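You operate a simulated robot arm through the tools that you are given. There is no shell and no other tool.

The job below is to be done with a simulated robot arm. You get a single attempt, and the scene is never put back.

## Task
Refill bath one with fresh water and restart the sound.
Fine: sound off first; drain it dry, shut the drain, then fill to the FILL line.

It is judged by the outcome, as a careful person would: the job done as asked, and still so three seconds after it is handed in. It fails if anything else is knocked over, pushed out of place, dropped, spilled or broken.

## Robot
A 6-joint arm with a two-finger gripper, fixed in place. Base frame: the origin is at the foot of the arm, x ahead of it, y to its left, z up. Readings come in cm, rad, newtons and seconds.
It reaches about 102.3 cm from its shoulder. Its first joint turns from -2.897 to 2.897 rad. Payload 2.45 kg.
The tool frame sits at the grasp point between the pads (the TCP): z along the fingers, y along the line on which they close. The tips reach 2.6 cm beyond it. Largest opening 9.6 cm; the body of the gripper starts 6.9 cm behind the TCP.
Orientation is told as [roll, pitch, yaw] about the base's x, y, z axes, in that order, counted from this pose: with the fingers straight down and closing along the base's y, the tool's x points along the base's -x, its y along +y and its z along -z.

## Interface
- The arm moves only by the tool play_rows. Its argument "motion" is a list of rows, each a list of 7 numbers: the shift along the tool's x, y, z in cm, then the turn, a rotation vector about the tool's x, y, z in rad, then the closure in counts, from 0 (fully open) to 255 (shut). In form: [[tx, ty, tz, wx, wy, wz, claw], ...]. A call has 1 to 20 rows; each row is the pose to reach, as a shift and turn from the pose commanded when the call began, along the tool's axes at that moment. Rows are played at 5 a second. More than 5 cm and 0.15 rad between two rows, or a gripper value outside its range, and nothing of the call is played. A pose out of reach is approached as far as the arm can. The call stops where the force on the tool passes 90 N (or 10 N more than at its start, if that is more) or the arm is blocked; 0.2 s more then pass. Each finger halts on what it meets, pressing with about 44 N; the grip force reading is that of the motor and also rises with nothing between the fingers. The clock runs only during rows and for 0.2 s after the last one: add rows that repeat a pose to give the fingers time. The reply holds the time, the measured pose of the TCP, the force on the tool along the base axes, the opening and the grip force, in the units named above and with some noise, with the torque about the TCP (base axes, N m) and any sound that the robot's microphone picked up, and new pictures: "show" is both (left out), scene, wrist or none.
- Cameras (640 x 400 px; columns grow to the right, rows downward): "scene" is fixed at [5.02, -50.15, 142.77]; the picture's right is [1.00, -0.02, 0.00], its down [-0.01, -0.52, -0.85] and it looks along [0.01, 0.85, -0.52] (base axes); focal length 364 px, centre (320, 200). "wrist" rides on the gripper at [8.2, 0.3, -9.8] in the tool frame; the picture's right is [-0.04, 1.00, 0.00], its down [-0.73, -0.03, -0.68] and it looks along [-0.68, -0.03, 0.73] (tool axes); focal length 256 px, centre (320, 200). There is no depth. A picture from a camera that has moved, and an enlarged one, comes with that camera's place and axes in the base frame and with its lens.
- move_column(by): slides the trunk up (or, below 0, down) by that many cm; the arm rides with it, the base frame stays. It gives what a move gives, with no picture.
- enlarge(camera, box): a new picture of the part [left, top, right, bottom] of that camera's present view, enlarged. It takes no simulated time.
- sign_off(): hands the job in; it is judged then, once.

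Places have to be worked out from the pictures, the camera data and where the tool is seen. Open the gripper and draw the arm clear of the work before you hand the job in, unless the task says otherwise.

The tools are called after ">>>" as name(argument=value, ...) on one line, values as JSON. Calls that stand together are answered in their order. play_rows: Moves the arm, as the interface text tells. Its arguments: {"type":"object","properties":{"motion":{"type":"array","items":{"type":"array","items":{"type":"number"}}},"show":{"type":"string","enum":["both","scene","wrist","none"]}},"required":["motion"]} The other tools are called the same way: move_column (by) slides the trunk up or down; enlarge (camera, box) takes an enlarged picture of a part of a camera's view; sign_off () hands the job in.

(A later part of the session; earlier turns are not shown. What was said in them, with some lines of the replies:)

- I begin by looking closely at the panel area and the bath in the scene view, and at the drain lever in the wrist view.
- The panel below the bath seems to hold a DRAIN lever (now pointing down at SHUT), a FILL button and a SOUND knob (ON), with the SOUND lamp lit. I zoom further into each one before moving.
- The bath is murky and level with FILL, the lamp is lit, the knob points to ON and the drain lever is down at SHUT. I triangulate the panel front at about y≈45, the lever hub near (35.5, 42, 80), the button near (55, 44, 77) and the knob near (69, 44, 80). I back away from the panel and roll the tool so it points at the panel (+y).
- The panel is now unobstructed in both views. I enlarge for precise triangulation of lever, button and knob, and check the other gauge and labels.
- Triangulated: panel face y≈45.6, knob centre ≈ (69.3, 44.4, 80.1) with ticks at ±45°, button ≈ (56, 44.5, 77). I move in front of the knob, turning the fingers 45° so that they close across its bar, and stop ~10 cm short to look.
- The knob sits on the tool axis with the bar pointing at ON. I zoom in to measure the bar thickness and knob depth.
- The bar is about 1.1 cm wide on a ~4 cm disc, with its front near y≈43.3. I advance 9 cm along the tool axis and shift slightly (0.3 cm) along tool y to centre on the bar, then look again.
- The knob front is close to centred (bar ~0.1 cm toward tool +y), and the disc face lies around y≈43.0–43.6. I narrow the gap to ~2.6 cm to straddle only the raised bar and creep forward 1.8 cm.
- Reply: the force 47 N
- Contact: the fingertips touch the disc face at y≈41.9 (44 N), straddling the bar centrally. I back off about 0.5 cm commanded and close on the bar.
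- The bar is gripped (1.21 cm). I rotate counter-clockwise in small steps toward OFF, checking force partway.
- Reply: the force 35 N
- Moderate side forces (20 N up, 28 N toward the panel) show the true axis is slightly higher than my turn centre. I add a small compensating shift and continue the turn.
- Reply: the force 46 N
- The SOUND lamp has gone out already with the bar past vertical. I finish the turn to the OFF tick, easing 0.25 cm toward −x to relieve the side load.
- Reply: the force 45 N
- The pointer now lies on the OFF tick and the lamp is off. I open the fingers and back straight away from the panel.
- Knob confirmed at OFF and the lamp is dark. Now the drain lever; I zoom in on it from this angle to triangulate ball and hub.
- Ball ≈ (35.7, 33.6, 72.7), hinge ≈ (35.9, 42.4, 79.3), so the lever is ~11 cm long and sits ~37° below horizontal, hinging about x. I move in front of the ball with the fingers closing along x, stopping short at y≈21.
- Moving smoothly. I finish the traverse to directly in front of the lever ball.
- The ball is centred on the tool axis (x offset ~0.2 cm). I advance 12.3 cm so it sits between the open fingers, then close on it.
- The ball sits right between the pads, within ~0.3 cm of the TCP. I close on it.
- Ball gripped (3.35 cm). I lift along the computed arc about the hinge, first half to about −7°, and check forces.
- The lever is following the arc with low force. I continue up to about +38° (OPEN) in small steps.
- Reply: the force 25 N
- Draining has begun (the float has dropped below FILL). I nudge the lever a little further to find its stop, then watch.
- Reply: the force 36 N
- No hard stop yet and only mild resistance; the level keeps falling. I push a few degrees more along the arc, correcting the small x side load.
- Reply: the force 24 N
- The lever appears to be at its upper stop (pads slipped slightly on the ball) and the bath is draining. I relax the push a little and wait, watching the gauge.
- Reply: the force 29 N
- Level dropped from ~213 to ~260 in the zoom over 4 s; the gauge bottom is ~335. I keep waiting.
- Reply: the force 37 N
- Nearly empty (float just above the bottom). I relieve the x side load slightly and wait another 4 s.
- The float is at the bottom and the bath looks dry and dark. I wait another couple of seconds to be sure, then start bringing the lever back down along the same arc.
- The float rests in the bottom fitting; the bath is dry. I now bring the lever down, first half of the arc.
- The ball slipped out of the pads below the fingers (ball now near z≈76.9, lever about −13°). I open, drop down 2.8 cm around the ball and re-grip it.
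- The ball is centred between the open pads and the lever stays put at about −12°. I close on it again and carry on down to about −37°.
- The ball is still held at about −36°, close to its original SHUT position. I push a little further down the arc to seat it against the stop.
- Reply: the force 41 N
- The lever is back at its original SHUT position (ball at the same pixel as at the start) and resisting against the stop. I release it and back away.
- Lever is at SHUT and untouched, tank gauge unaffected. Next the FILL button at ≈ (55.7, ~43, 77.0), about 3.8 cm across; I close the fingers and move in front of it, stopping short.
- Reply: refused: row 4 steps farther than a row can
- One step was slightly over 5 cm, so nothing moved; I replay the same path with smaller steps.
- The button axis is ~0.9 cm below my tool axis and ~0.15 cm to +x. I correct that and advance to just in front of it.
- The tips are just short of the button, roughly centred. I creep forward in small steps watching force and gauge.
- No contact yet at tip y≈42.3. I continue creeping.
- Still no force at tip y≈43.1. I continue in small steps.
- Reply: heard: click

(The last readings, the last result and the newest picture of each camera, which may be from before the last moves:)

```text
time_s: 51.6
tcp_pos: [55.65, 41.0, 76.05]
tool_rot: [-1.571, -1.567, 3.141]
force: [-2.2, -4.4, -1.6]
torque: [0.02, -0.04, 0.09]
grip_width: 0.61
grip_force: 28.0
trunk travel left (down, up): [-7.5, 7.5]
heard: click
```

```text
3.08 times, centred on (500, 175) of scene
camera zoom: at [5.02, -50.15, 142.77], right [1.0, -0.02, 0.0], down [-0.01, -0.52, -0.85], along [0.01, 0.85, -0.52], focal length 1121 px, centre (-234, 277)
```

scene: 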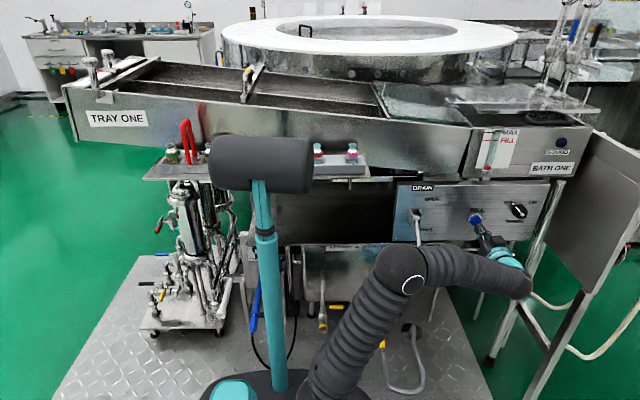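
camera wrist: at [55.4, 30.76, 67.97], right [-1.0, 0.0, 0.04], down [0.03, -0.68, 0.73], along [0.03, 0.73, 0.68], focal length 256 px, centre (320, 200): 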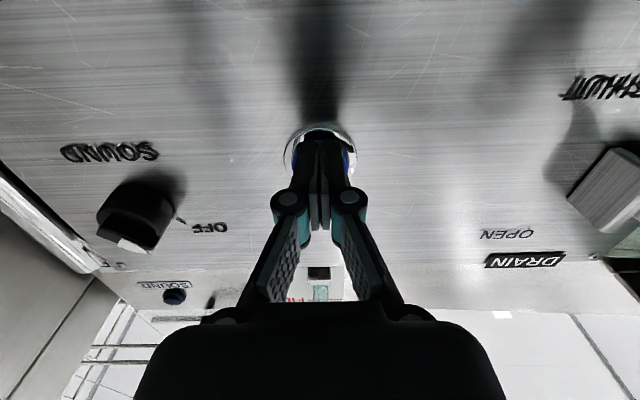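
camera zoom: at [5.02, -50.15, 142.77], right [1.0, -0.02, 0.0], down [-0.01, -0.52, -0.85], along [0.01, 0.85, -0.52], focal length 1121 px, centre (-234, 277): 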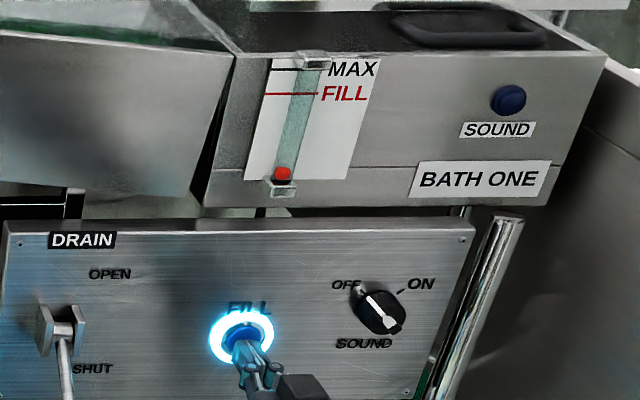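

A click: the FILL ring is lit and the float starts to rise. I back off ~0.8 cm to find out if it latches or must be held.

>>> play_rows(motion=[[0, 0, -0.8, 0, 0, 0, 255]], show="none")

>>> enlarge(camera="scene", box=[440, 110, 560, 240])

```text
time_s: 52.0
tcp_pos: [55.66, 40.31, 76.16]
tool_rot: [-1.646, -1.568, -3.067]
force: [-0.3, 0.2, -0.2]
torque: [0.03, 0.01, 0.01]
grip_width: 0.03
grip_force: 28.4
trunk travel left (down, up): [-7.5, 7.5]
```

```text
3.08 times, centred on (500, 175) of scene
camera zoom: at [5.02, -50.15, 142.77], right [1.0, -0.02, 0.0], down [-0.01, -0.52, -0.85], along [0.01, 0.85, -0.52], focal length 1121 px, centre (-234, 277)
```

zoom: 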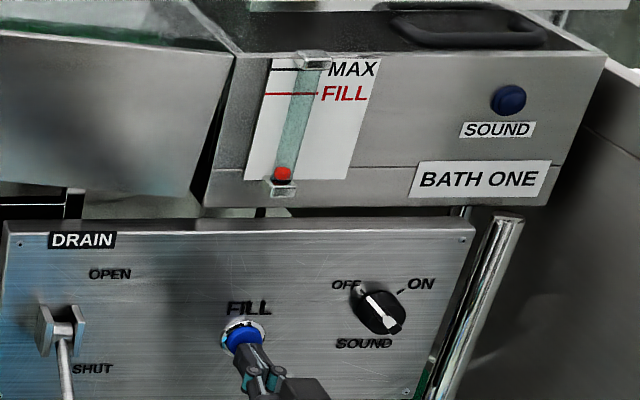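

It is hold-to-fill: the light went off on release. I press and hold for about 2 s, then measure the fill rate.

>>> play_rows(motion=[[0, 0, 0.5, 0, 0, 0, 255], [0, 0, 0.9, 0, 0, 0, 255], [0, 0, 0.9, 0, 0, 0, 255], [0, 0, 0.9, 0, 0, 0, 255], [0, 0, 0.9, 0, 0, 0, 255], [0, 0, 0.9, 0, 0, 0, 255], [0, 0, 0.9, 0, 0, 0, 255], [0, 0, 0.9, 0, 0, 0, 255], [0, 0, 0.9, 0, 0, 0, 255], [0, 0, 0.9, 0, 0, 0, 255]], show="none")

>>> enlarge(camera="scene", box=[460, 110, 540, 180])

```text
time_s: 54.2
tcp_pos: [55.77, 41.1, 76.2]
tool_rot: [-1.782, -1.567, -2.931]
force: [4.2, -15.8, -0.7]
torque: [0.03, 0.0, -0.09]
grip_width: 0.62
grip_force: 28.2
trunk travel left (down, up): [-7.5, 7.5]
heard: click
```

```text
5.71 times, centred on (500, 145) of scene
camera zoom: at [5.02, -50.15, 142.77], right [1.0, -0.02, 0.0], down [-0.01, -0.52, -0.85], along [0.01, 0.85, -0.52], focal length 2082 px, centre (-709, 514)
```

zoom: 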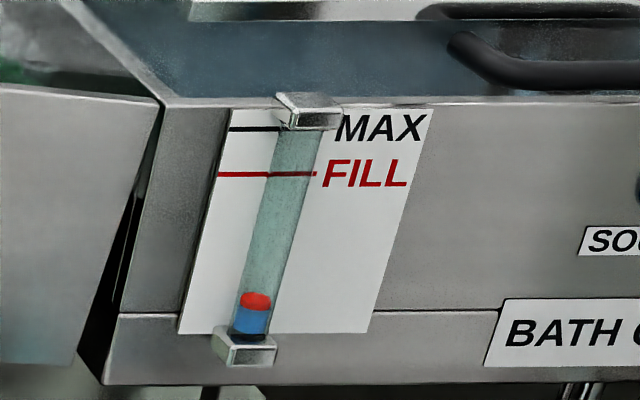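

Fresh (blue) water is rising, roughly 10–11 zoom px/s; about 120 px to go to match the original FILL reading. I hold for 4 s more and re-measure.

>>> play_rows(motion=[[0, 0, 0, 0, 0, 0, 255], [0, 0, 0, 0, 0, 0, 255], [0, 0, 0, 0, 0, 0, 255], [0, 0, 0, 0, 0, 0, 255], [0, 0, 0, 0, 0, 0, 255], [0, 0, 0, 0, 0, 0, 255], [0, 0, 0, 0, 0, 0, 255], [0, 0, 0, 0, 0, 0, 255], [0, 0, 0, 0, 0, 0, 255], [0, 0, 0, 0, 0, 0, 255], [0, 0, 0, 0, 0, 0, 255], [0, 0, 0, 0, 0, 0, 255], [0, 0, 0, 0, 0, 0, 255], [0, 0, 0, 0, 0, 0, 255], [0, 0, 0, 0, 0, 0, 255], [0, 0, 0, 0, 0, 0, 255], [0, 0, 0, 0, 0, 0, 255], [0, 0, 0, 0, 0, 0, 255], [0, 0, 0, 0, 0, 0, 255]], show="none")

>>> enlarge(camera="scene", box=[460, 110, 540, 180])

```text
time_s: 58.2
tcp_pos: [55.76, 41.24, 76.19]
tool_rot: [-1.744, -1.568, -2.969]
force: [-0.6, -16.5, -0.5]
torque: [-0.01, -0.03, -0.02]
grip_width: 0.6
grip_force: 28.1
trunk travel left (down, up): [-7.5, 7.5]
```

```text
5.71 times, centred on (500, 145) of scene
camera zoom: at [5.02, -50.15, 142.77], right [1.0, -0.02, 0.0], down [-0.01, -0.52, -0.85], along [0.01, 0.85, -0.52], focal length 2082 px, centre (-709, 514)
```

zoom: 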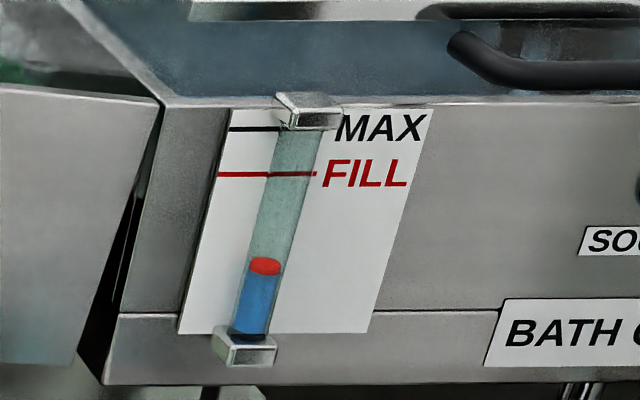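

Float top rose from 292 to 257 in 4 s (~8.8 px/s); target ≈171. I hold another 4 s.

>>> play_rows(motion=[[0, 0, 0, 0, 0, 0, 255], [0, 0, 0, 0, 0, 0, 255], [0, 0, 0, 0, 0, 0, 255], [0, 0, 0, 0, 0, 0, 255], [0, 0, 0, 0, 0, 0, 255], [0, 0, 0, 0, 0, 0, 255], [0, 0, 0, 0, 0, 0, 255], [0, 0, 0, 0, 0, 0, 255], [0, 0, 0, 0, 0, 0, 255], [0, 0, 0, 0, 0, 0, 255], [0, 0, 0, 0, 0, 0, 255], [0, 0, 0, 0, 0, 0, 255], [0, 0, 0, 0, 0, 0, 255], [0, 0, 0, 0, 0, 0, 255], [0, 0, 0, 0, 0, 0, 255], [0, 0, 0, 0, 0, 0, 255], [0, 0, 0, 0, 0, 0, 255], [0, 0, 0, 0, 0, 0, 255], [0, 0, 0, 0, 0, 0, 255]], show="none")

>>> enlarge(camera="scene", box=[460, 110, 540, 180])

```text
time_s: 62.2
tcp_pos: [55.75, 41.14, 76.16]
tool_rot: [-1.785, -1.566, -2.928]
force: [0.5, -17.3, -0.2]
torque: [-0.01, 0.0, -0.05]
grip_width: 0.62
grip_force: 27.8
trunk travel left (down, up): [-7.5, 7.5]
```

```text
5.71 times, centred on (500, 145) of scene
camera zoom: at [5.02, -50.15, 142.77], right [1.0, -0.02, 0.0], down [-0.01, -0.52, -0.85], along [0.01, 0.85, -0.52], focal length 2082 px, centre (-709, 514)
```

zoom: 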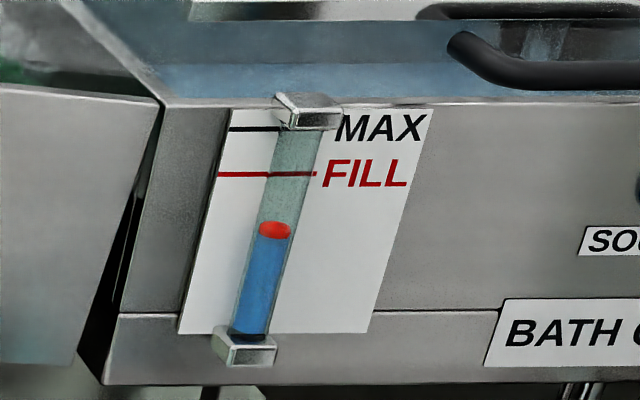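

Float top at 221, ~9 px/s, about 5.5 s to go. I hold ~3.2 s more, then switch to the 10× zoom for a fine finish.

>>> play_rows(motion=[[0, 0, 0, 0, 0, 0, 255], [0, 0, 0, 0, 0, 0, 255], [0, 0, 0, 0, 0, 0, 255], [0, 0, 0, 0, 0, 0, 255], [0, 0, 0, 0, 0, 0, 255], [0, 0, 0, 0, 0, 0, 255], [0, 0, 0, 0, 0, 0, 255], [0, 0, 0, 0, 0, 0, 255], [0, 0, 0, 0, 0, 0, 255], [0, 0, 0, 0, 0, 0, 255], [0, 0, 0, 0, 0, 0, 255], [0, 0, 0, 0, 0, 0, 255], [0, 0, 0, 0, 0, 0, 255], [0, 0, 0, 0, 0, 0, 255], [0, 0, 0, 0, 0, 0, 255]], show="none")

>>> enlarge(camera="scene", box=[470, 115, 534, 155])

>>> enlarge(camera="wrist", box=[260, 240, 380, 310])

```text
time_s: 65.4
tcp_pos: [55.82, 41.13, 76.29]
tool_rot: [-1.792, -1.566, -2.92]
force: [-0.8, -17.3, 0.0]
torque: [0.04, -0.01, -0.02]
grip_width: 0.59
grip_force: 28.8
trunk travel left (down, up): [-7.5, 7.5]
```

```text
10.00 times, centred on (502, 135) of scene
camera zoom: at [5.02, -50.15, 142.77], right [1.0, -0.02, 0.0], down [-0.01, -0.52, -0.85], along [0.01, 0.85, -0.52], focal length 3643 px, centre (-1500, 850)
```

zoom: 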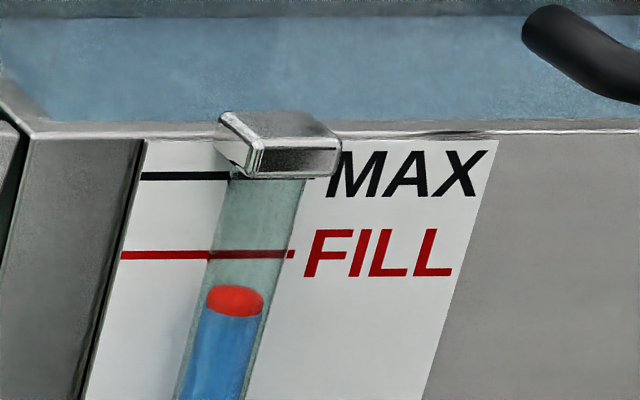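

```text
5.33 times, centred on (320, 275) of wrist
camera zoom: at [55.48, 31.35, 67.99], right [-1.0, 0.0, 0.04], down [0.03, -0.68, 0.73], along [0.03, 0.73, 0.68], focal length 1365 px, centre (320, -200)
```

zoom: 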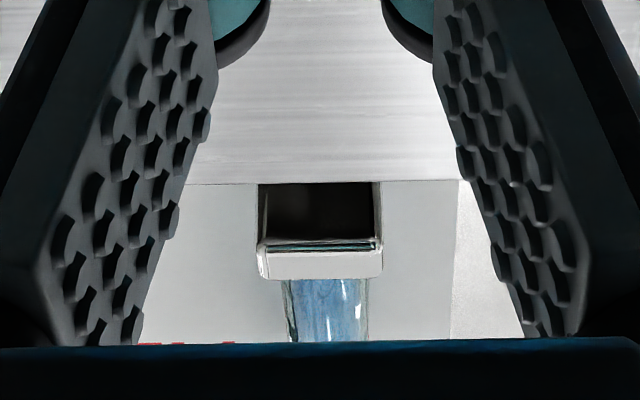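

The float is ~35 px (10× zoom) below its original FILL reading, at ~15.7 px/s. I hold 1.4 s more and release slightly short, so I can check the level from eye height before topping up.

>>> play_rows(motion=[[0, 0, 0, 0, 0, 0, 255], [0, 0, 0, 0, 0, 0, 255], [0, 0, 0, 0, 0, 0, 255], [0, 0, 0, 0, 0, 0, 255], [0, 0, 0, 0, 0, 0, 255], [0, 0, 0, 0, 0, 0, 255], [0, 0, 0, 0, 0, 0, 255], [0, 0, -1, 0, 0, 0, 255], [0, 0, -2, 0, 0, 0, 255]], show="wrist")

>>> enlarge(camera="scene", box=[470, 115, 534, 155])

>>> enlarge(camera="scene", box=[440, 110, 560, 240])

```text
time_s: 67.4
tcp_pos: [55.66, 39.23, 76.21]
tool_rot: [-1.65, -1.566, -3.065]
force: [-0.2, 0.1, -0.2]
torque: [-0.02, -0.03, 0.03]
grip_width: 0.0
grip_force: 28.3
trunk travel left (down, up): [-7.5, 7.5]
camera wrist: at [55.38, 29.4, 68.06], right [-1.0, 0.0, 0.04], down [0.02, -0.68, 0.73], along [0.03, 0.73, 0.68], focal length 256 px, centre (320, 200)
```

wrist: 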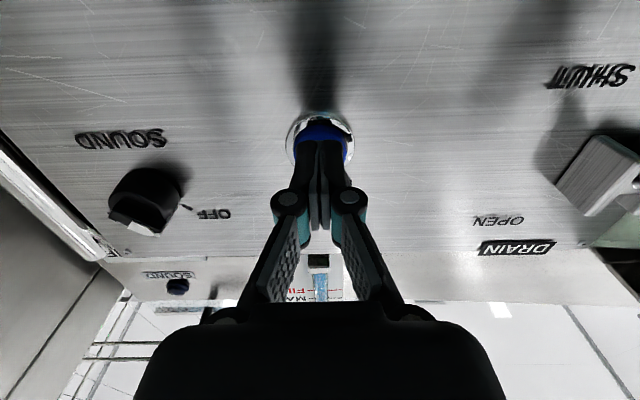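

```text
10.00 times, centred on (502, 135) of scene
camera zoom: at [5.02, -50.15, 142.77], right [1.0, -0.02, 0.0], down [-0.01, -0.52, -0.85], along [0.01, 0.85, -0.52], focal length 3643 px, centre (-1500, 850)
```

zoom: 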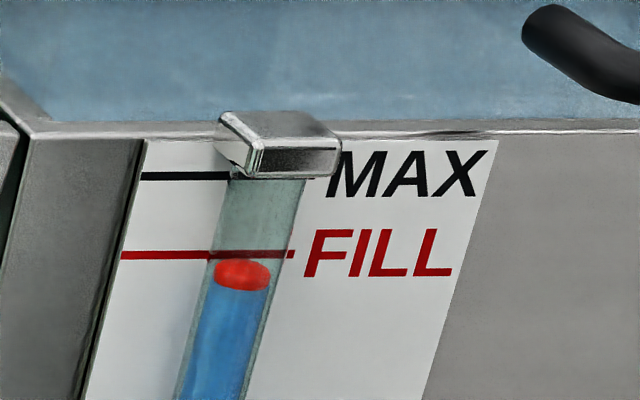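

```text
3.08 times, centred on (500, 175) of scene
camera zoom: at [5.02, -50.15, 142.77], right [1.0, -0.02, 0.0], down [-0.01, -0.52, -0.85], along [0.01, 0.85, -0.52], focal length 1121 px, centre (-234, 277)
```

zoom: 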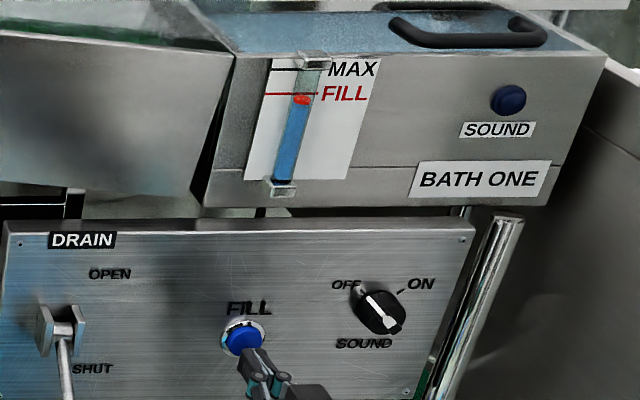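

The fill stopped on release; the float is now ~9 px under the original reading. To judge it without parallax, I retreat and raise the wrist camera to the gauge's height (FILL line ≈ z 102.4) for an eye-level look.

>>> play_rows(motion=[[0, 0, -4, 0, 0, 0, 255], [0, 0, -8, 0, 0, 0, 255], [0, 0, -11.6, 0, 0, 0, 255], [-2.5, 1, -11.6, 0, 0, 0.14, 255], [-5, 2.5, -11.6, 0, 0, 0.28, 255], [-7.5, 4, -11.6, 0, 0, 0.42, 255], [-10, 5.5, -11.6, 0, 0, 0.56, 255], [-12.5, 7, -11.6, 0, 0, 0.7, 255], [-15, 9, -11.6, 0, 0, 0.84, 255], [-17.5, 11, -11.6, 0, 0, 0.98, 255], [-20, 13, -11.6, 0, 0, 1.12, 255], [-22.5, 15, -11.6, 0, 0, 1.26, 255], [-24.5, 16.8, -11.6, 0, 0, 1.4, 255], [-26, 18, -11.6, 0, 0, 1.52, 255], [-26, 18, -11.6, 0, 0, 1.571, 255], [-26, 18, -11.6, 0, 0, 1.571, 255]])

```text
time_s: 70.8
tcp_pos: [37.67, 27.62, 102.26]
tool_rot: [1.571, -0.003, -0.002]
force: [-0.5, 0.9, -0.9]
torque: [-0.03, -0.01, 0.01]
grip_width: 0.0
grip_force: 28.7
trunk travel left (down, up): [-7.5, 7.5]
camera wrist: at [29.46, 17.8, 102.39], right [0.04, 0.0, 1.0], down [0.73, -0.68, -0.03], along [0.68, 0.73, -0.02], focal length 256 px, centre (320, 200)
```

scene: 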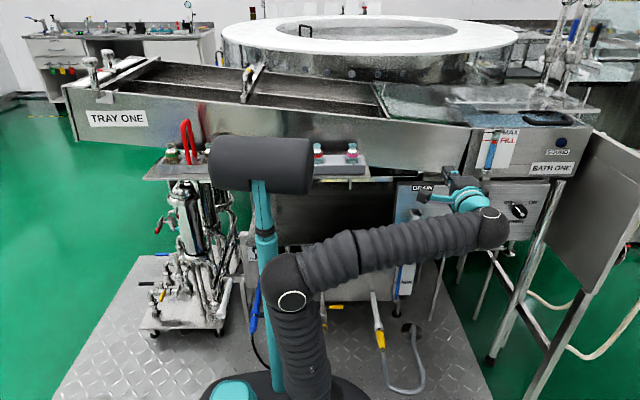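
wrist: 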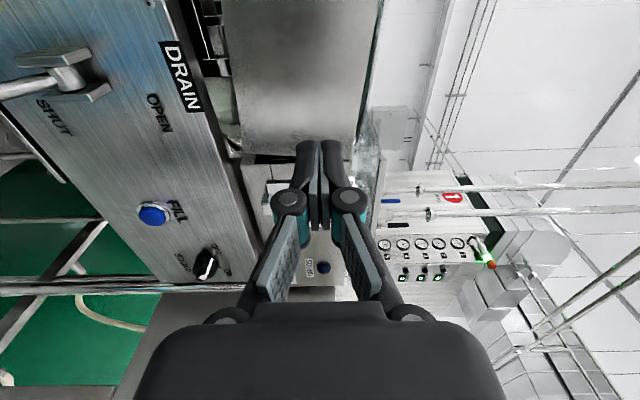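

The fingers hide the gauge from here. I shift 15.5 cm to +x at the same height so that it appears above the fingertips.

>>> play_rows(motion=[[-4, 0, 0, 0, 0, 0, 255], [-8, 0, 0, 0, 0, 0, 255], [-12, 0, 0, 0, 0, 0, 255], [-15.5, 0, 0, 0, 0, 0, 255], [-15.5, 0, 0, 0, 0, 0, 255]])

>>> enlarge(camera="wrist", box=[240, 60, 400, 160])

```text
time_s: 72.0
tcp_pos: [53.38, 27.6, 102.39]
tool_rot: [1.573, -0.003, -0.002]
force: [-1.4, -0.1, -0.1]
torque: [0.01, -0.01, 0.0]
grip_width: 0.0
grip_force: 28.9
trunk travel left (down, up): [-7.5, 7.5]
camera wrist: at [45.25, 17.75, 102.6], right [0.04, 0.0, 1.0], down [0.73, -0.68, -0.03], along [0.68, 0.73, -0.02], focal length 256 px, centre (320, 200)
```

scene: 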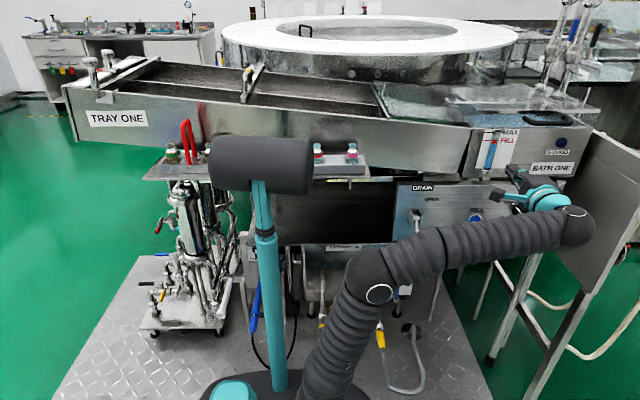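
wrist: 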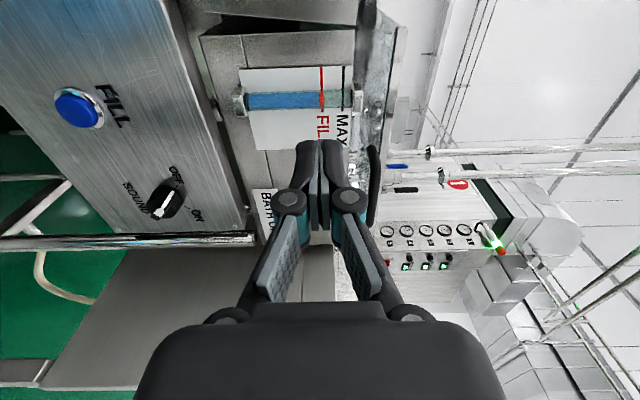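

```text
4.00 times, centred on (320, 110) of wrist
camera zoom: at [45.25, 17.75, 102.6], right [0.04, 0.0, 1.0], down [0.73, -0.68, -0.03], along [0.68, 0.73, -0.02], focal length 1024 px, centre (320, 560)
```

zoom: 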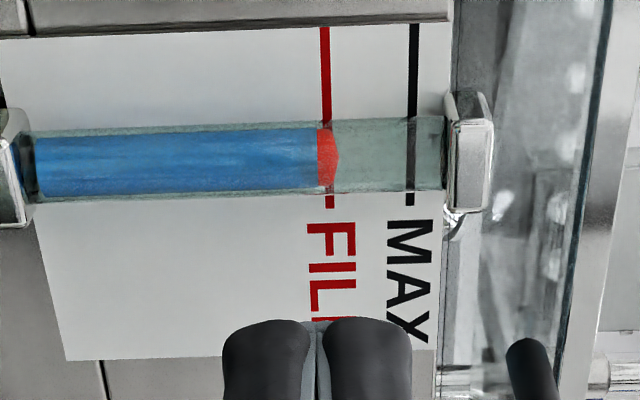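

At eye level the FILL line runs through the middle of the red float and the water surface (bottom of the red) is ~0.25 cm under the line; at the start the surface sat right at the line. A short top-up of ~0.5 s is needed, so I go back in front of the button.

>>> play_rows(motion=[[-0.3, -2.2, 0, 0, 0, -0.14, 255], [-0.6, -4.4, 0, 0, 0, -0.28, 255], [-0.9, -6.6, 0, 0, 0, -0.42, 255], [-1.2, -8.8, 0, 0, 0, -0.56, 255], [-1.5, -11, 0, 0, 0, -0.7, 255], [-1.8, -13.4, 0, 0, 0, -0.84, 255], [-2.1, -15.8, 0, 0, 0, -0.98, 255], [-2.4, -18.2, 0, 0, 0, -1.12, 255], [-2.4, -20.6, 0, 0, 0, -1.26, 255], [-2.4, -23, 0, 0, 0, -1.4, 255], [-2.4, -25, 1, 0, 0, -1.52, 255], [-2.4, -26.2, 4, 0, 0, -1.571, 255], [-2.4, -26.2, 8, 0, 0, -1.571, 255], [-2.4, -26.2, 11, 0, 0, -1.571, 255], [-2.4, -26.2, 11, 0, 0, -1.571, 255]])

>>> enlarge(camera="wrist", box=[240, 80, 400, 180])

```text
time_s: 75.2
tcp_pos: [55.58, 38.45, 76.16]
tool_rot: [-1.624, -1.564, -3.089]
force: [0.6, 0.3, 0.1]
torque: [-0.01, 0.01, 0.04]
grip_width: 0.0
grip_force: 28.3
trunk travel left (down, up): [-7.5, 7.5]
camera wrist: at [55.29, 28.64, 67.91], right [-1.0, 0.0, 0.04], down [0.03, -0.68, 0.73], along [0.03, 0.73, 0.68], focal length 256 px, centre (320, 200)
```

scene: 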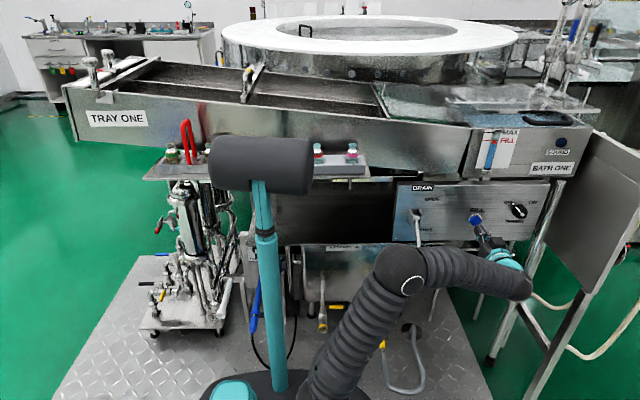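
wrist: 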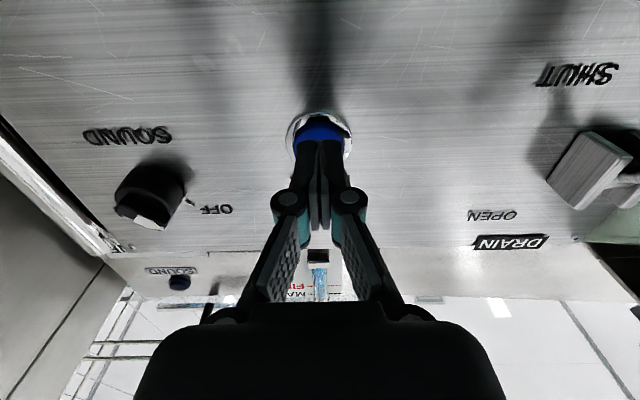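

```text
4.00 times, centred on (320, 130) of wrist
camera zoom: at [55.29, 28.64, 67.91], right [-1.0, 0.0, 0.04], down [0.03, -0.68, 0.73], along [0.03, 0.73, 0.68], focal length 1024 px, centre (320, 480)
```

zoom: 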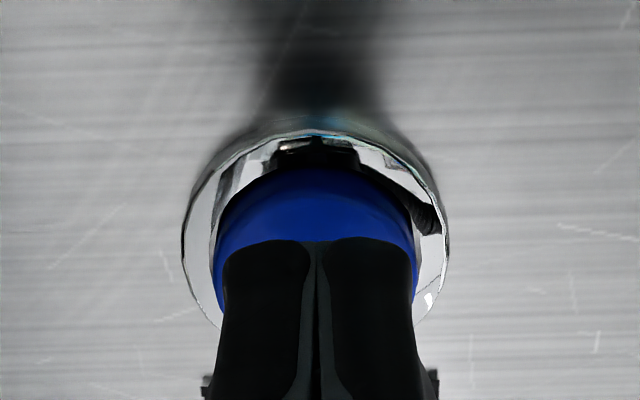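

Aligned again. I make a short press: approach, push ~2.6 cm, hold one row, and release.

>>> play_rows(motion=[[0, 0, 0.9, 0, 0, 0, 255], [0, 0, 1.7, 0, 0, 0, 255], [0, 0, 1.7, 0, 0, 0, 255], [0, 0, 2.6, 0, 0, 0, 255], [0, 0, 2.6, 0, 0, 0, 255], [0, 0, 1.5, 0, 0, 0, 255], [0, 0, 0.5, 0, 0, 0, 255]], show="none")

>>> enlarge(camera="scene", box=[470, 115, 534, 155])

>>> enlarge(camera="scene", box=[440, 110, 560, 240])

```text
time_s: 76.8
tcp_pos: [55.54, 39.04, 75.95]
tool_rot: [-1.632, -1.567, -3.08]
force: [0.4, 0.4, 0.1]
torque: [-0.05, 0.0, -0.01]
grip_width: 0.0
grip_force: 28.6
trunk travel left (down, up): [-7.5, 7.5]
heard: click
```

```text
10.00 times, centred on (502, 135) of scene
camera zoom: at [5.02, -50.15, 142.77], right [1.0, -0.02, 0.0], down [-0.01, -0.52, -0.85], along [0.01, 0.85, -0.52], focal length 3643 px, centre (-1500, 850)
```

zoom: 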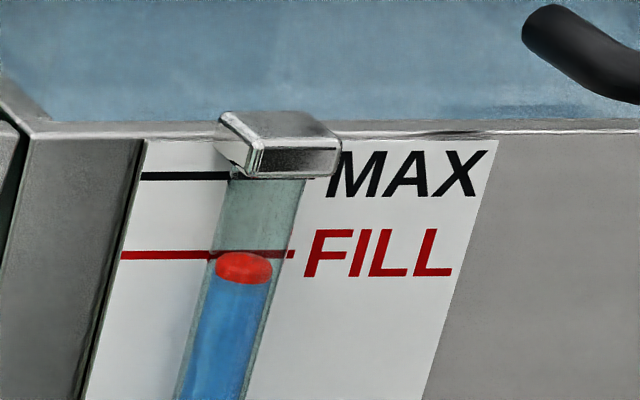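

```text
3.08 times, centred on (500, 175) of scene
camera zoom: at [5.02, -50.15, 142.77], right [1.0, -0.02, 0.0], down [-0.01, -0.52, -0.85], along [0.01, 0.85, -0.52], focal length 1121 px, centre (-234, 277)
```

zoom: 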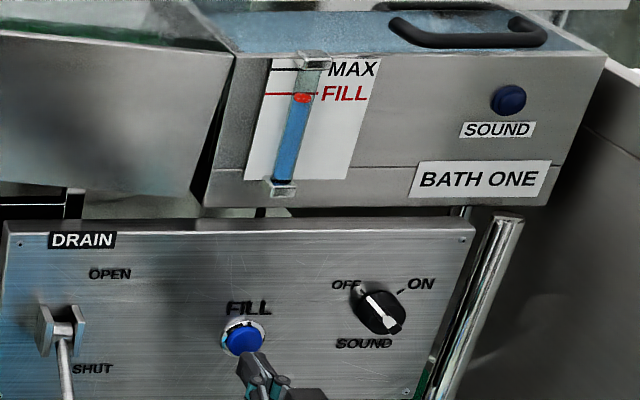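

The float now matches the original FILL reading to within ~2 px (≈0.05 cm), the FILL light is off, and the lever is shut. Now for the sound: I retreat, then line up with the knob axis, which I refine to ≈ (68.8, 80.5), with the fingers turned for the OFF bar direction.

>>> play_rows(motion=[[0, 0, -4, 0, 0, 0, 255], [0, 0, -8, 0, 0, 0, 255], [0, 0, -12, 0, 0, 0, 255], [-0.8, -2.2, -12, 0, 0, -0.13, 220], [-1.6, -4.4, -12, 0, 0, -0.26, 185], [-2.4, -6.6, -12, 0, 0, -0.39, 150], [-3.2, -8.8, -12, 0, 0, -0.52, 150], [-3.9, -11, -12, 0, 0, -0.65, 150], [-4.5, -13.24, -12, 0, 0, -0.78, 150], [-4.5, -13.24, -12, 0, 0, -0.785, 150], [-4.5, -13.24, -9, 0, 0, -0.785, 150], [-4.5, -13.24, -6, 0, 0, -0.785, 150], [-4.5, -13.24, -3.5, 0, 0, -0.785, 150], [-4.5, -13.24, -3.5, 0, 0, -0.785, 150]])

>>> enlarge(camera="wrist", box=[240, 75, 400, 175])

```text
time_s: 79.8
tcp_pos: [68.71, 35.79, 80.73]
tool_rot: [-1.572, -0.783, 3.14]
force: [0.2, -0.2, -0.2]
torque: [0.01, 0.01, -0.01]
grip_width: 3.93
grip_force: 0.1
trunk travel left (down, up): [-7.5, 7.5]
camera wrist: at [74.26, 25.84, 74.65], right [-0.73, 0.0, -0.68], down [-0.5, -0.68, 0.54], along [-0.46, 0.73, 0.5], focal length 256 px, centre (320, 200)
```

scene: 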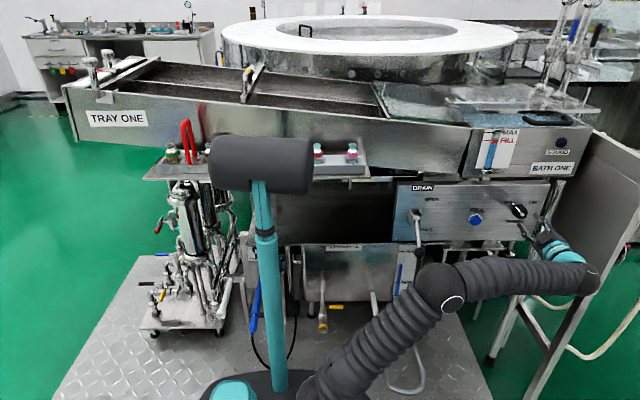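
wrist: 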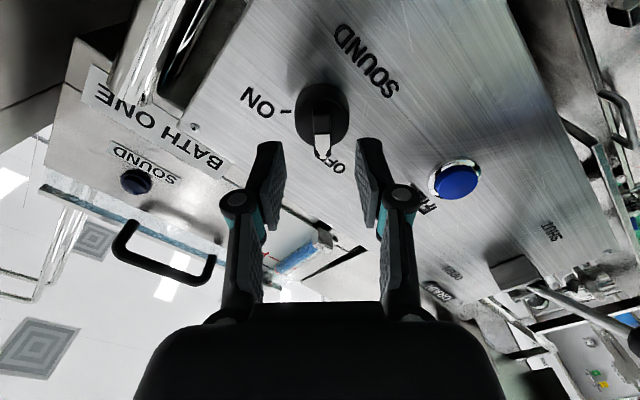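

```text
4.00 times, centred on (320, 125) of wrist
camera zoom: at [74.26, 25.84, 74.65], right [-0.73, 0.0, -0.68], down [-0.5, -0.68, 0.54], along [-0.46, 0.73, 0.5], focal length 1024 px, centre (320, 500)
```

zoom: 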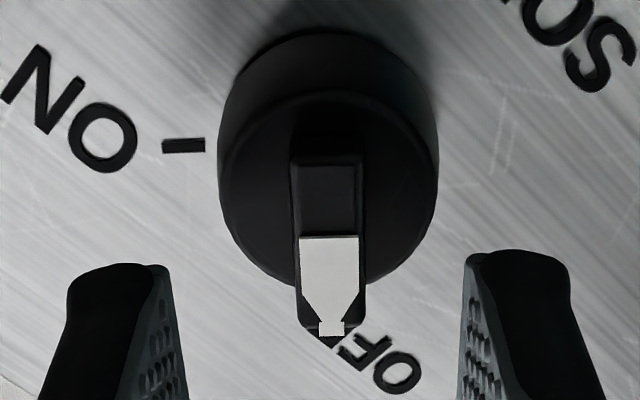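

The bar is aligned with the fingers and needs only a ~0.15 cm shift. I narrow the gap, advance, and close on the bar.

>>> play_rows(motion=[[0.15, 0.13, 0, 0, 0, 0, 185], [0.2, 0.13, 1.2, 0, 0, 0, 185], [0.2, 0.13, 2.4, 0, 0, 0, 185], [0.2, 0.13, 3.0, 0, 0, 0, 185], [0.2, 0.13, 3.4, 0, 0, 0, 185], [0.2, 0.13, 3.4, 0, 0, 0, 215], [0.2, 0.13, 3.4, 0, 0, 0, 240], [0.2, 0.13, 3.4, 0, 0, 0, 240]], show="wrist")

>>> enlarge(camera="wrist", box=[240, 90, 400, 190])

```text
time_s: 81.6
tcp_pos: [68.88, 39.08, 80.23]
tool_rot: [-1.571, -0.783, 3.141]
force: [-4.3, -1.9, -1.6]
torque: [-0.15, 0.24, 0.0]
grip_width: 1.2
grip_force: 38.4
trunk travel left (down, up): [-7.5, 7.5]
camera wrist: at [74.47, 29.22, 74.26], right [-0.73, 0.0, -0.68], down [-0.5, -0.68, 0.54], along [-0.46, 0.73, 0.5], focal length 256 px, centre (320, 200)
```

wrist: 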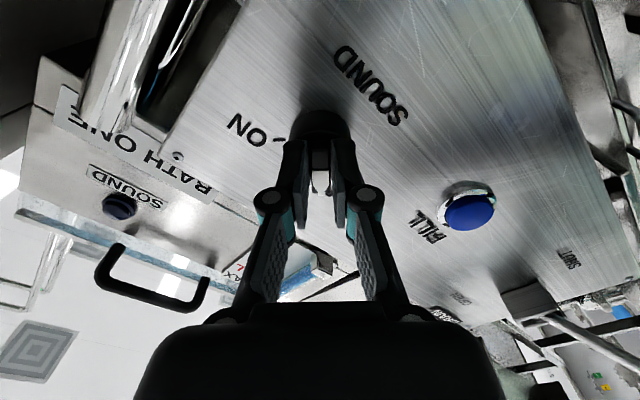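

```text
4.00 times, centred on (320, 140) of wrist
camera zoom: at [74.47, 29.22, 74.26], right [-0.73, 0.0, -0.68], down [-0.5, -0.68, 0.54], along [-0.46, 0.73, 0.5], focal length 1024 px, centre (320, 440)
```

zoom: 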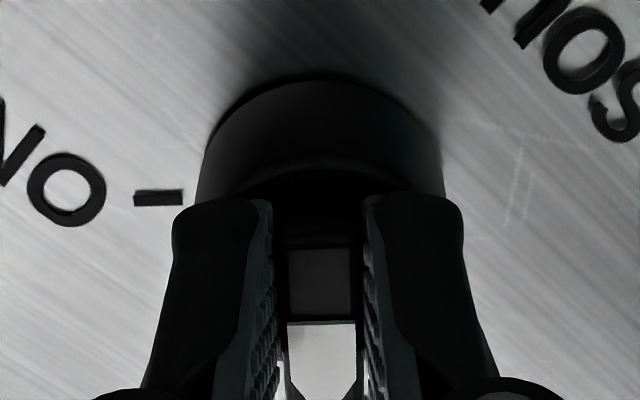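

Gripped with negligible load. I now rotate clockwise toward ON, drifting 0.25 cm to the estimated true axis as I turn, and check midway.

>>> play_rows(motion=[[-0.05, 0, 0, 0, 0, 0.1, 240], [-0.1, 0, 0, 0, 0, 0.2, 240], [-0.15, 0, 0, 0, 0, 0.3, 240], [-0.2, 0, 0, 0, 0, 0.4, 240], [-0.25, 0, 0, 0, 0, 0.5, 240], [-0.25, 0, 0, 0, 0, 0.6, 240]], show="scene")

>>> enlarge(camera="scene", box=[482, 130, 594, 240])

```text
time_s: 83.0
tcp_pos: [68.87, 39.11, 80.34]
tool_rot: [-1.558, -1.382, 3.129]
force: [1.7, -2.6, -15.0]
torque: [0.0, -0.01, -0.01]
grip_width: 1.22
grip_force: 38.8
trunk travel left (down, up): [-7.5, 7.5]
```

scene: 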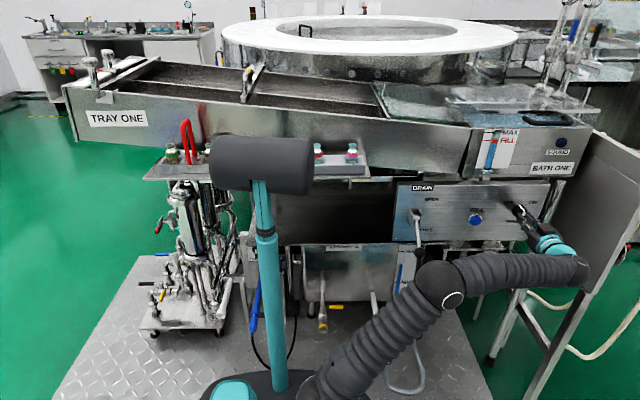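

```text
3.64 times, centred on (538, 185) of scene
camera zoom: at [5.02, -50.15, 142.77], right [1.0, -0.02, 0.0], down [-0.01, -0.52, -0.85], along [0.01, 0.85, -0.52], focal length 1325 px, centre (-473, 254)
```

zoom: 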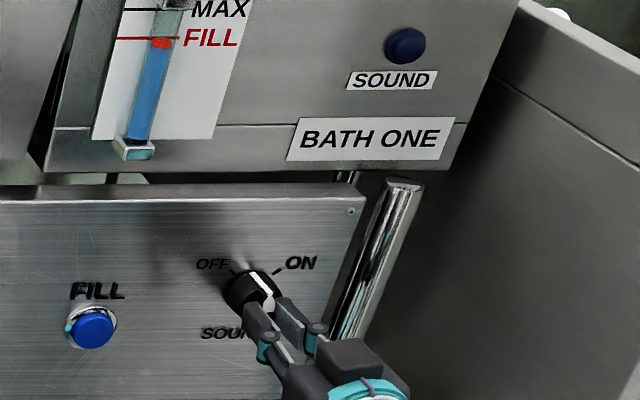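

The knob is turning with light load. I continue the rest of the way to ON.

>>> play_rows(motion=[[0, 0, 0, 0, 0, 0.1, 240], [0, 0, 0, 0, 0, 0.2, 240], [0, 0, 0, 0, 0, 0.3, 240], [0, 0, 0, 0, 0, 0.4, 240], [0, 0, 0, 0, 0, 0.5, 240], [0, 0, 0, 0, 0, 0.6, 240], [0, 0, 0, 0, 0, 0.7, 240]], show="scene")

>>> enlarge(camera="scene", box=[482, 130, 594, 240])

```text
time_s: 84.6
tcp_pos: [68.7, 39.13, 80.6]
tool_rot: [1.563, -1.06, 0.007]
force: [-26.1, -5.3, -25.4]
torque: [-0.66, -0.02, 0.66]
grip_width: 1.19
grip_force: 39.2
trunk travel left (down, up): [-7.5, 7.5]
```

scene: 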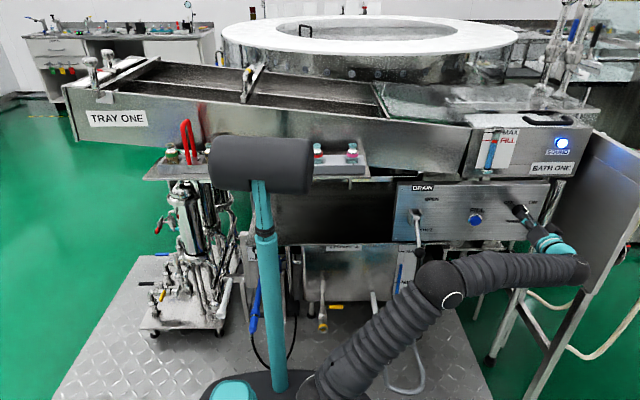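

```text
3.64 times, centred on (538, 185) of scene
camera zoom: at [5.02, -50.15, 142.77], right [1.0, -0.02, 0.0], down [-0.01, -0.52, -0.85], along [0.01, 0.85, -0.52], focal length 1325 px, centre (-473, 254)
```

zoom: 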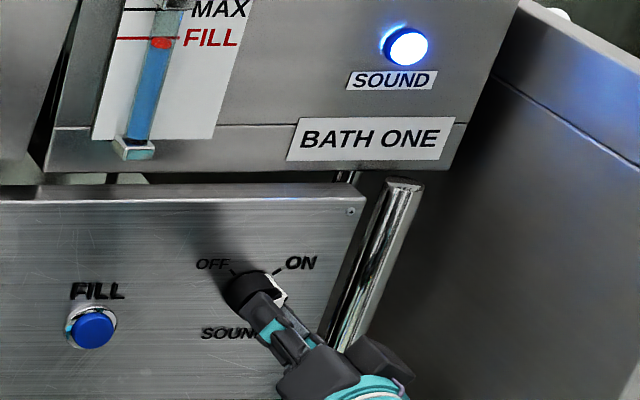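

The SOUND lamp is lit again. I finish the last ~16° to seat the pointer on the ON tick, easing off the side load.

>>> play_rows(motion=[[0.1, 0.03, 0, 0, 0, 0.08, 240], [0.16, 0.05, 0, 0, 0, 0.16, 240], [0.16, 0.05, 0, 0, 0, 0.24, 240], [0.16, 0.05, 0, 0, 0, 0.29, 240], [0.16, 0.05, 0, 0, 0, 0.29, 240]], show="none")

>>> enlarge(camera="scene", box=[482, 170, 562, 240])

```text
time_s: 85.8
tcp_pos: [68.61, 39.04, 80.38]
tool_rot: [1.57, -0.771, -0.003]
force: [5.4, 25.5, -2.0]
torque: [0.19, -0.97, -0.35]
grip_width: 1.21
grip_force: 39.2
trunk travel left (down, up): [-7.5, 7.5]
```

```text
5.71 times, centred on (522, 205) of scene
camera zoom: at [5.02, -50.15, 142.77], right [1.0, -0.02, 0.0], down [-0.01, -0.52, -0.85], along [0.01, 0.85, -0.52], focal length 2082 px, centre (-834, 171)
```

zoom: 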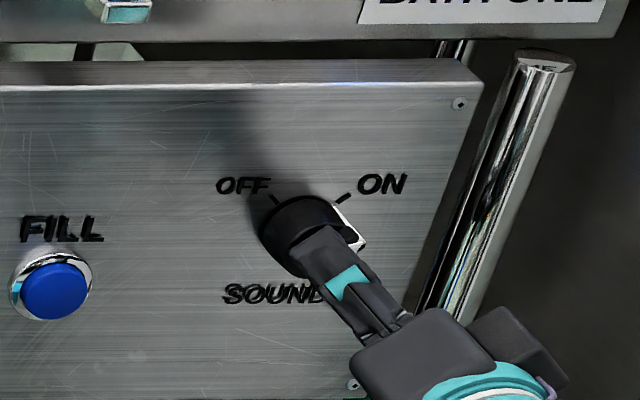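

The knob is at its ON stop (torque ~1 N·m). I open the fingers and retreat straight back.

>>> play_rows(motion=[[0, 0, 0, 0, 0, 0, 185], [0, 0, 0, 0, 0, 0, 150], [0, 0, 0, 0, 0, 0, 150], [0, 0, -2, 0, 0, 0, 130], [0, 0, -6, 0, 0, 0, 100], [0, 0, -10, 0, 0, 0, 60], [0, 0, -14, 0, 0, 0, 0], [0, 0, -18, 0, 0, 0, 0]])

>>> enlarge(camera="scene", box=[380, 100, 620, 250])

>>> enlarge(camera="scene", box=[470, 115, 534, 155])

```text
time_s: 87.6
tcp_pos: [68.45, 20.92, 80.83]
tool_rot: [1.57, -0.771, 0.0]
force: [0.2, 0.3, -0.1]
torque: [0.01, -0.01, 0.01]
grip_width: 9.62
grip_force: 0.0
trunk travel left (down, up): [-7.5, 7.5]
camera wrist: at [62.28, 11.11, 75.25], right [-0.67, 0.0, 0.75], down [0.55, -0.68, 0.49], along [0.51, 0.73, 0.45], focal length 256 px, centre (320, 200)
```

scene: 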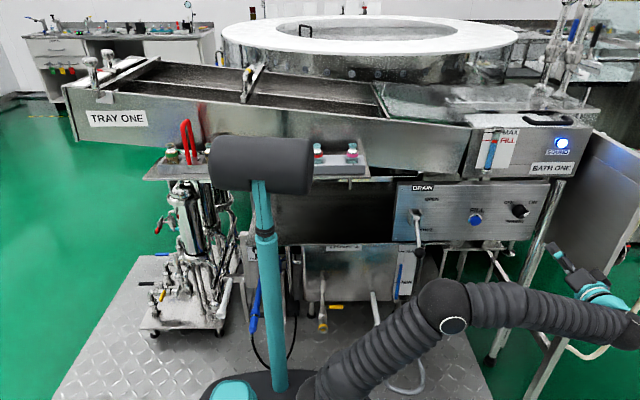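
wrist: 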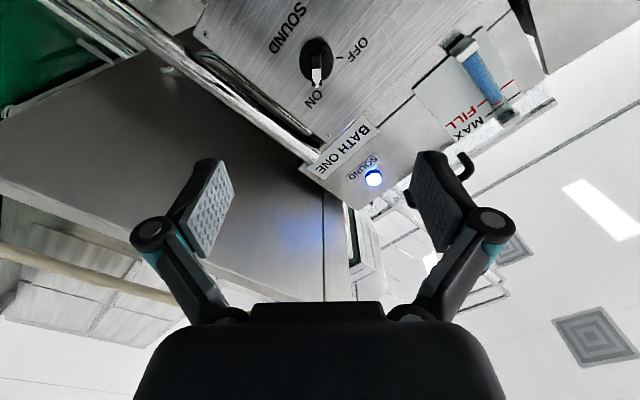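

```text
2.67 times, centred on (500, 175) of scene
camera zoom: at [5.02, -50.15, 142.77], right [1.0, -0.02, 0.0], down [-0.01, -0.52, -0.85], along [0.01, 0.85, -0.52], focal length 972 px, centre (-160, 267)
```

zoom: 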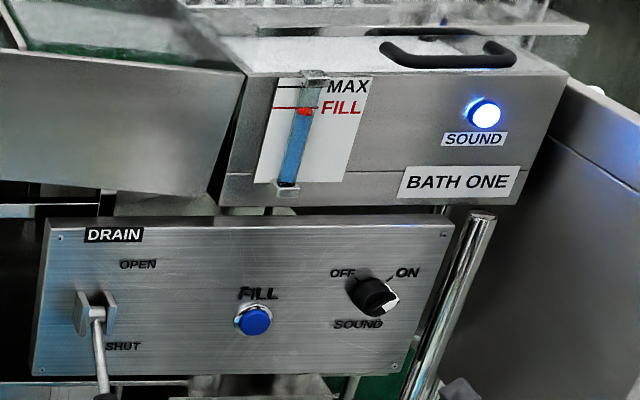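

```text
10.00 times, centred on (502, 135) of scene
camera zoom: at [5.02, -50.15, 142.77], right [1.0, -0.02, 0.0], down [-0.01, -0.52, -0.85], along [0.01, 0.85, -0.52], focal length 3643 px, centre (-1500, 850)
```

zoom: 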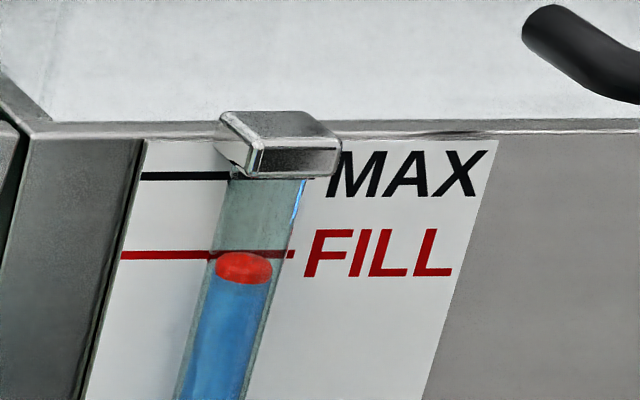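

All good: the lamp is on with the pointer at ON, the drain is shut, the water is clear blue at FILL and steady. I draw the arm back further and wait a couple of seconds to confirm that nothing drifts.

>>> play_rows(motion=[[0, 0, -3, 0, 0, 0, 0], [0, 0, -6, 0, 0, 0, 0], [0, 0, -9, 0, 0, 0, 0], [0, 0, -9, 0, 0, 0, 0], [0, 0, -9, 0, 0, 0, 0], [0, 0, -9, 0, 0, 0, 0], [0, 0, -9, 0, 0, 0, 0], [0, 0, -9, 0, 0, 0, 0], [0, 0, -9, 0, 0, 0, 0], [0, 0, -9, 0, 0, 0, 0], [0, 0, -9, 0, 0, 0, 0], [0, 0, -9, 0, 0, 0, 0], [0, 0, -9, 0, 0, 0, 0], [0, 0, -9, 0, 0, 0, 0]], show="scene")

>>> enlarge(camera="scene", box=[470, 115, 534, 155])

>>> enlarge(camera="scene", box=[340, 170, 580, 320])

```text
time_s: 90.6
tcp_pos: [68.55, 12.08, 80.41]
tool_rot: [1.572, -0.771, 0.0]
force: [0.7, 0.3, -0.2]
torque: [0.0, 0.01, 0.0]
grip_width: 9.58
grip_force: 0.0
trunk travel left (down, up): [-7.5, 7.5]
```

scene: 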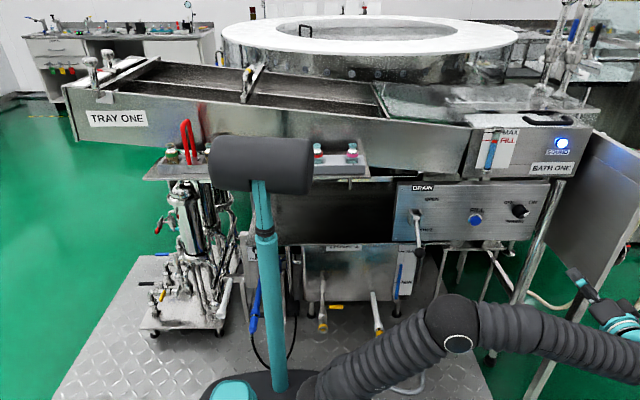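

```text
10.00 times, centred on (502, 135) of scene
camera zoom: at [5.02, -50.15, 142.77], right [1.0, -0.02, 0.0], down [-0.01, -0.52, -0.85], along [0.01, 0.85, -0.52], focal length 3643 px, centre (-1500, 850)
```

zoom: 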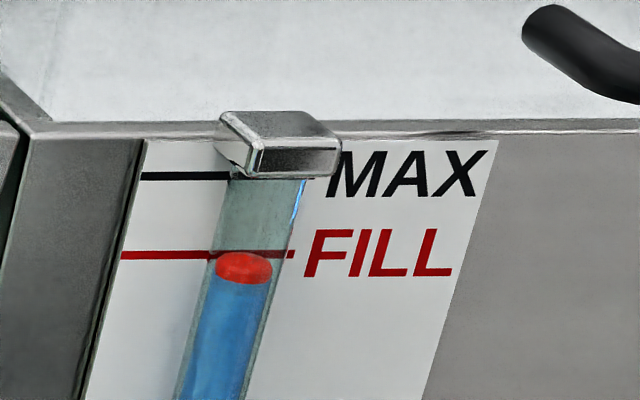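

```text
2.67 times, centred on (460, 245) of scene
camera zoom: at [5.02, -50.15, 142.77], right [1.0, -0.02, 0.0], down [-0.01, -0.52, -0.85], along [0.01, 0.85, -0.52], focal length 972 px, centre (-53, 80)
```

zoom: 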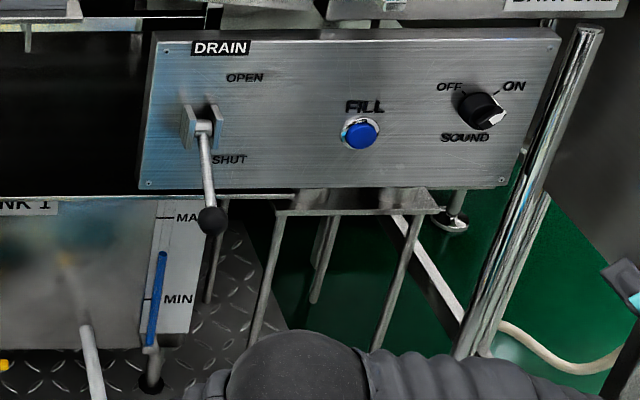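

The level has held steady at FILL for several seconds. The drain lever is at SHUT, the FILL light is off, the knob is at ON with the lamp lit, nothing else has moved, and the arm is clear with the gripper open. I hand the job in.

>>> sign_off()

```text
The job is handed in.
```

Bath one is refilled with fresh water to the FILL line and the sound is running again. I handed the job in with the arm drawn back and the gripper open.

- **Sound off:** I turned the SOUND knob to OFF first, and the lamp went out.
- **Drain:** I raised the DRAIN lever to OPEN and waited until the float sat at the bottom of the gauge and the bath looked dry. I then pushed the lever back down to its stop at SHUT. The lever slipped out of the grip partway down, so I took hold of it again to finish; nothing was knocked.
- **Fill:** The FILL button only fills while held. I filled to just short of the line, checked the gauge at eye level, then topped up briefly. The level matches the original FILL reading to within about 0.05 cm and held steady for the several seconds I watched it.
- **Sound on:** I turned the knob back to ON, and the SOUND lamp is lit.

I saw no spills and nothing else out of place in the last picture.
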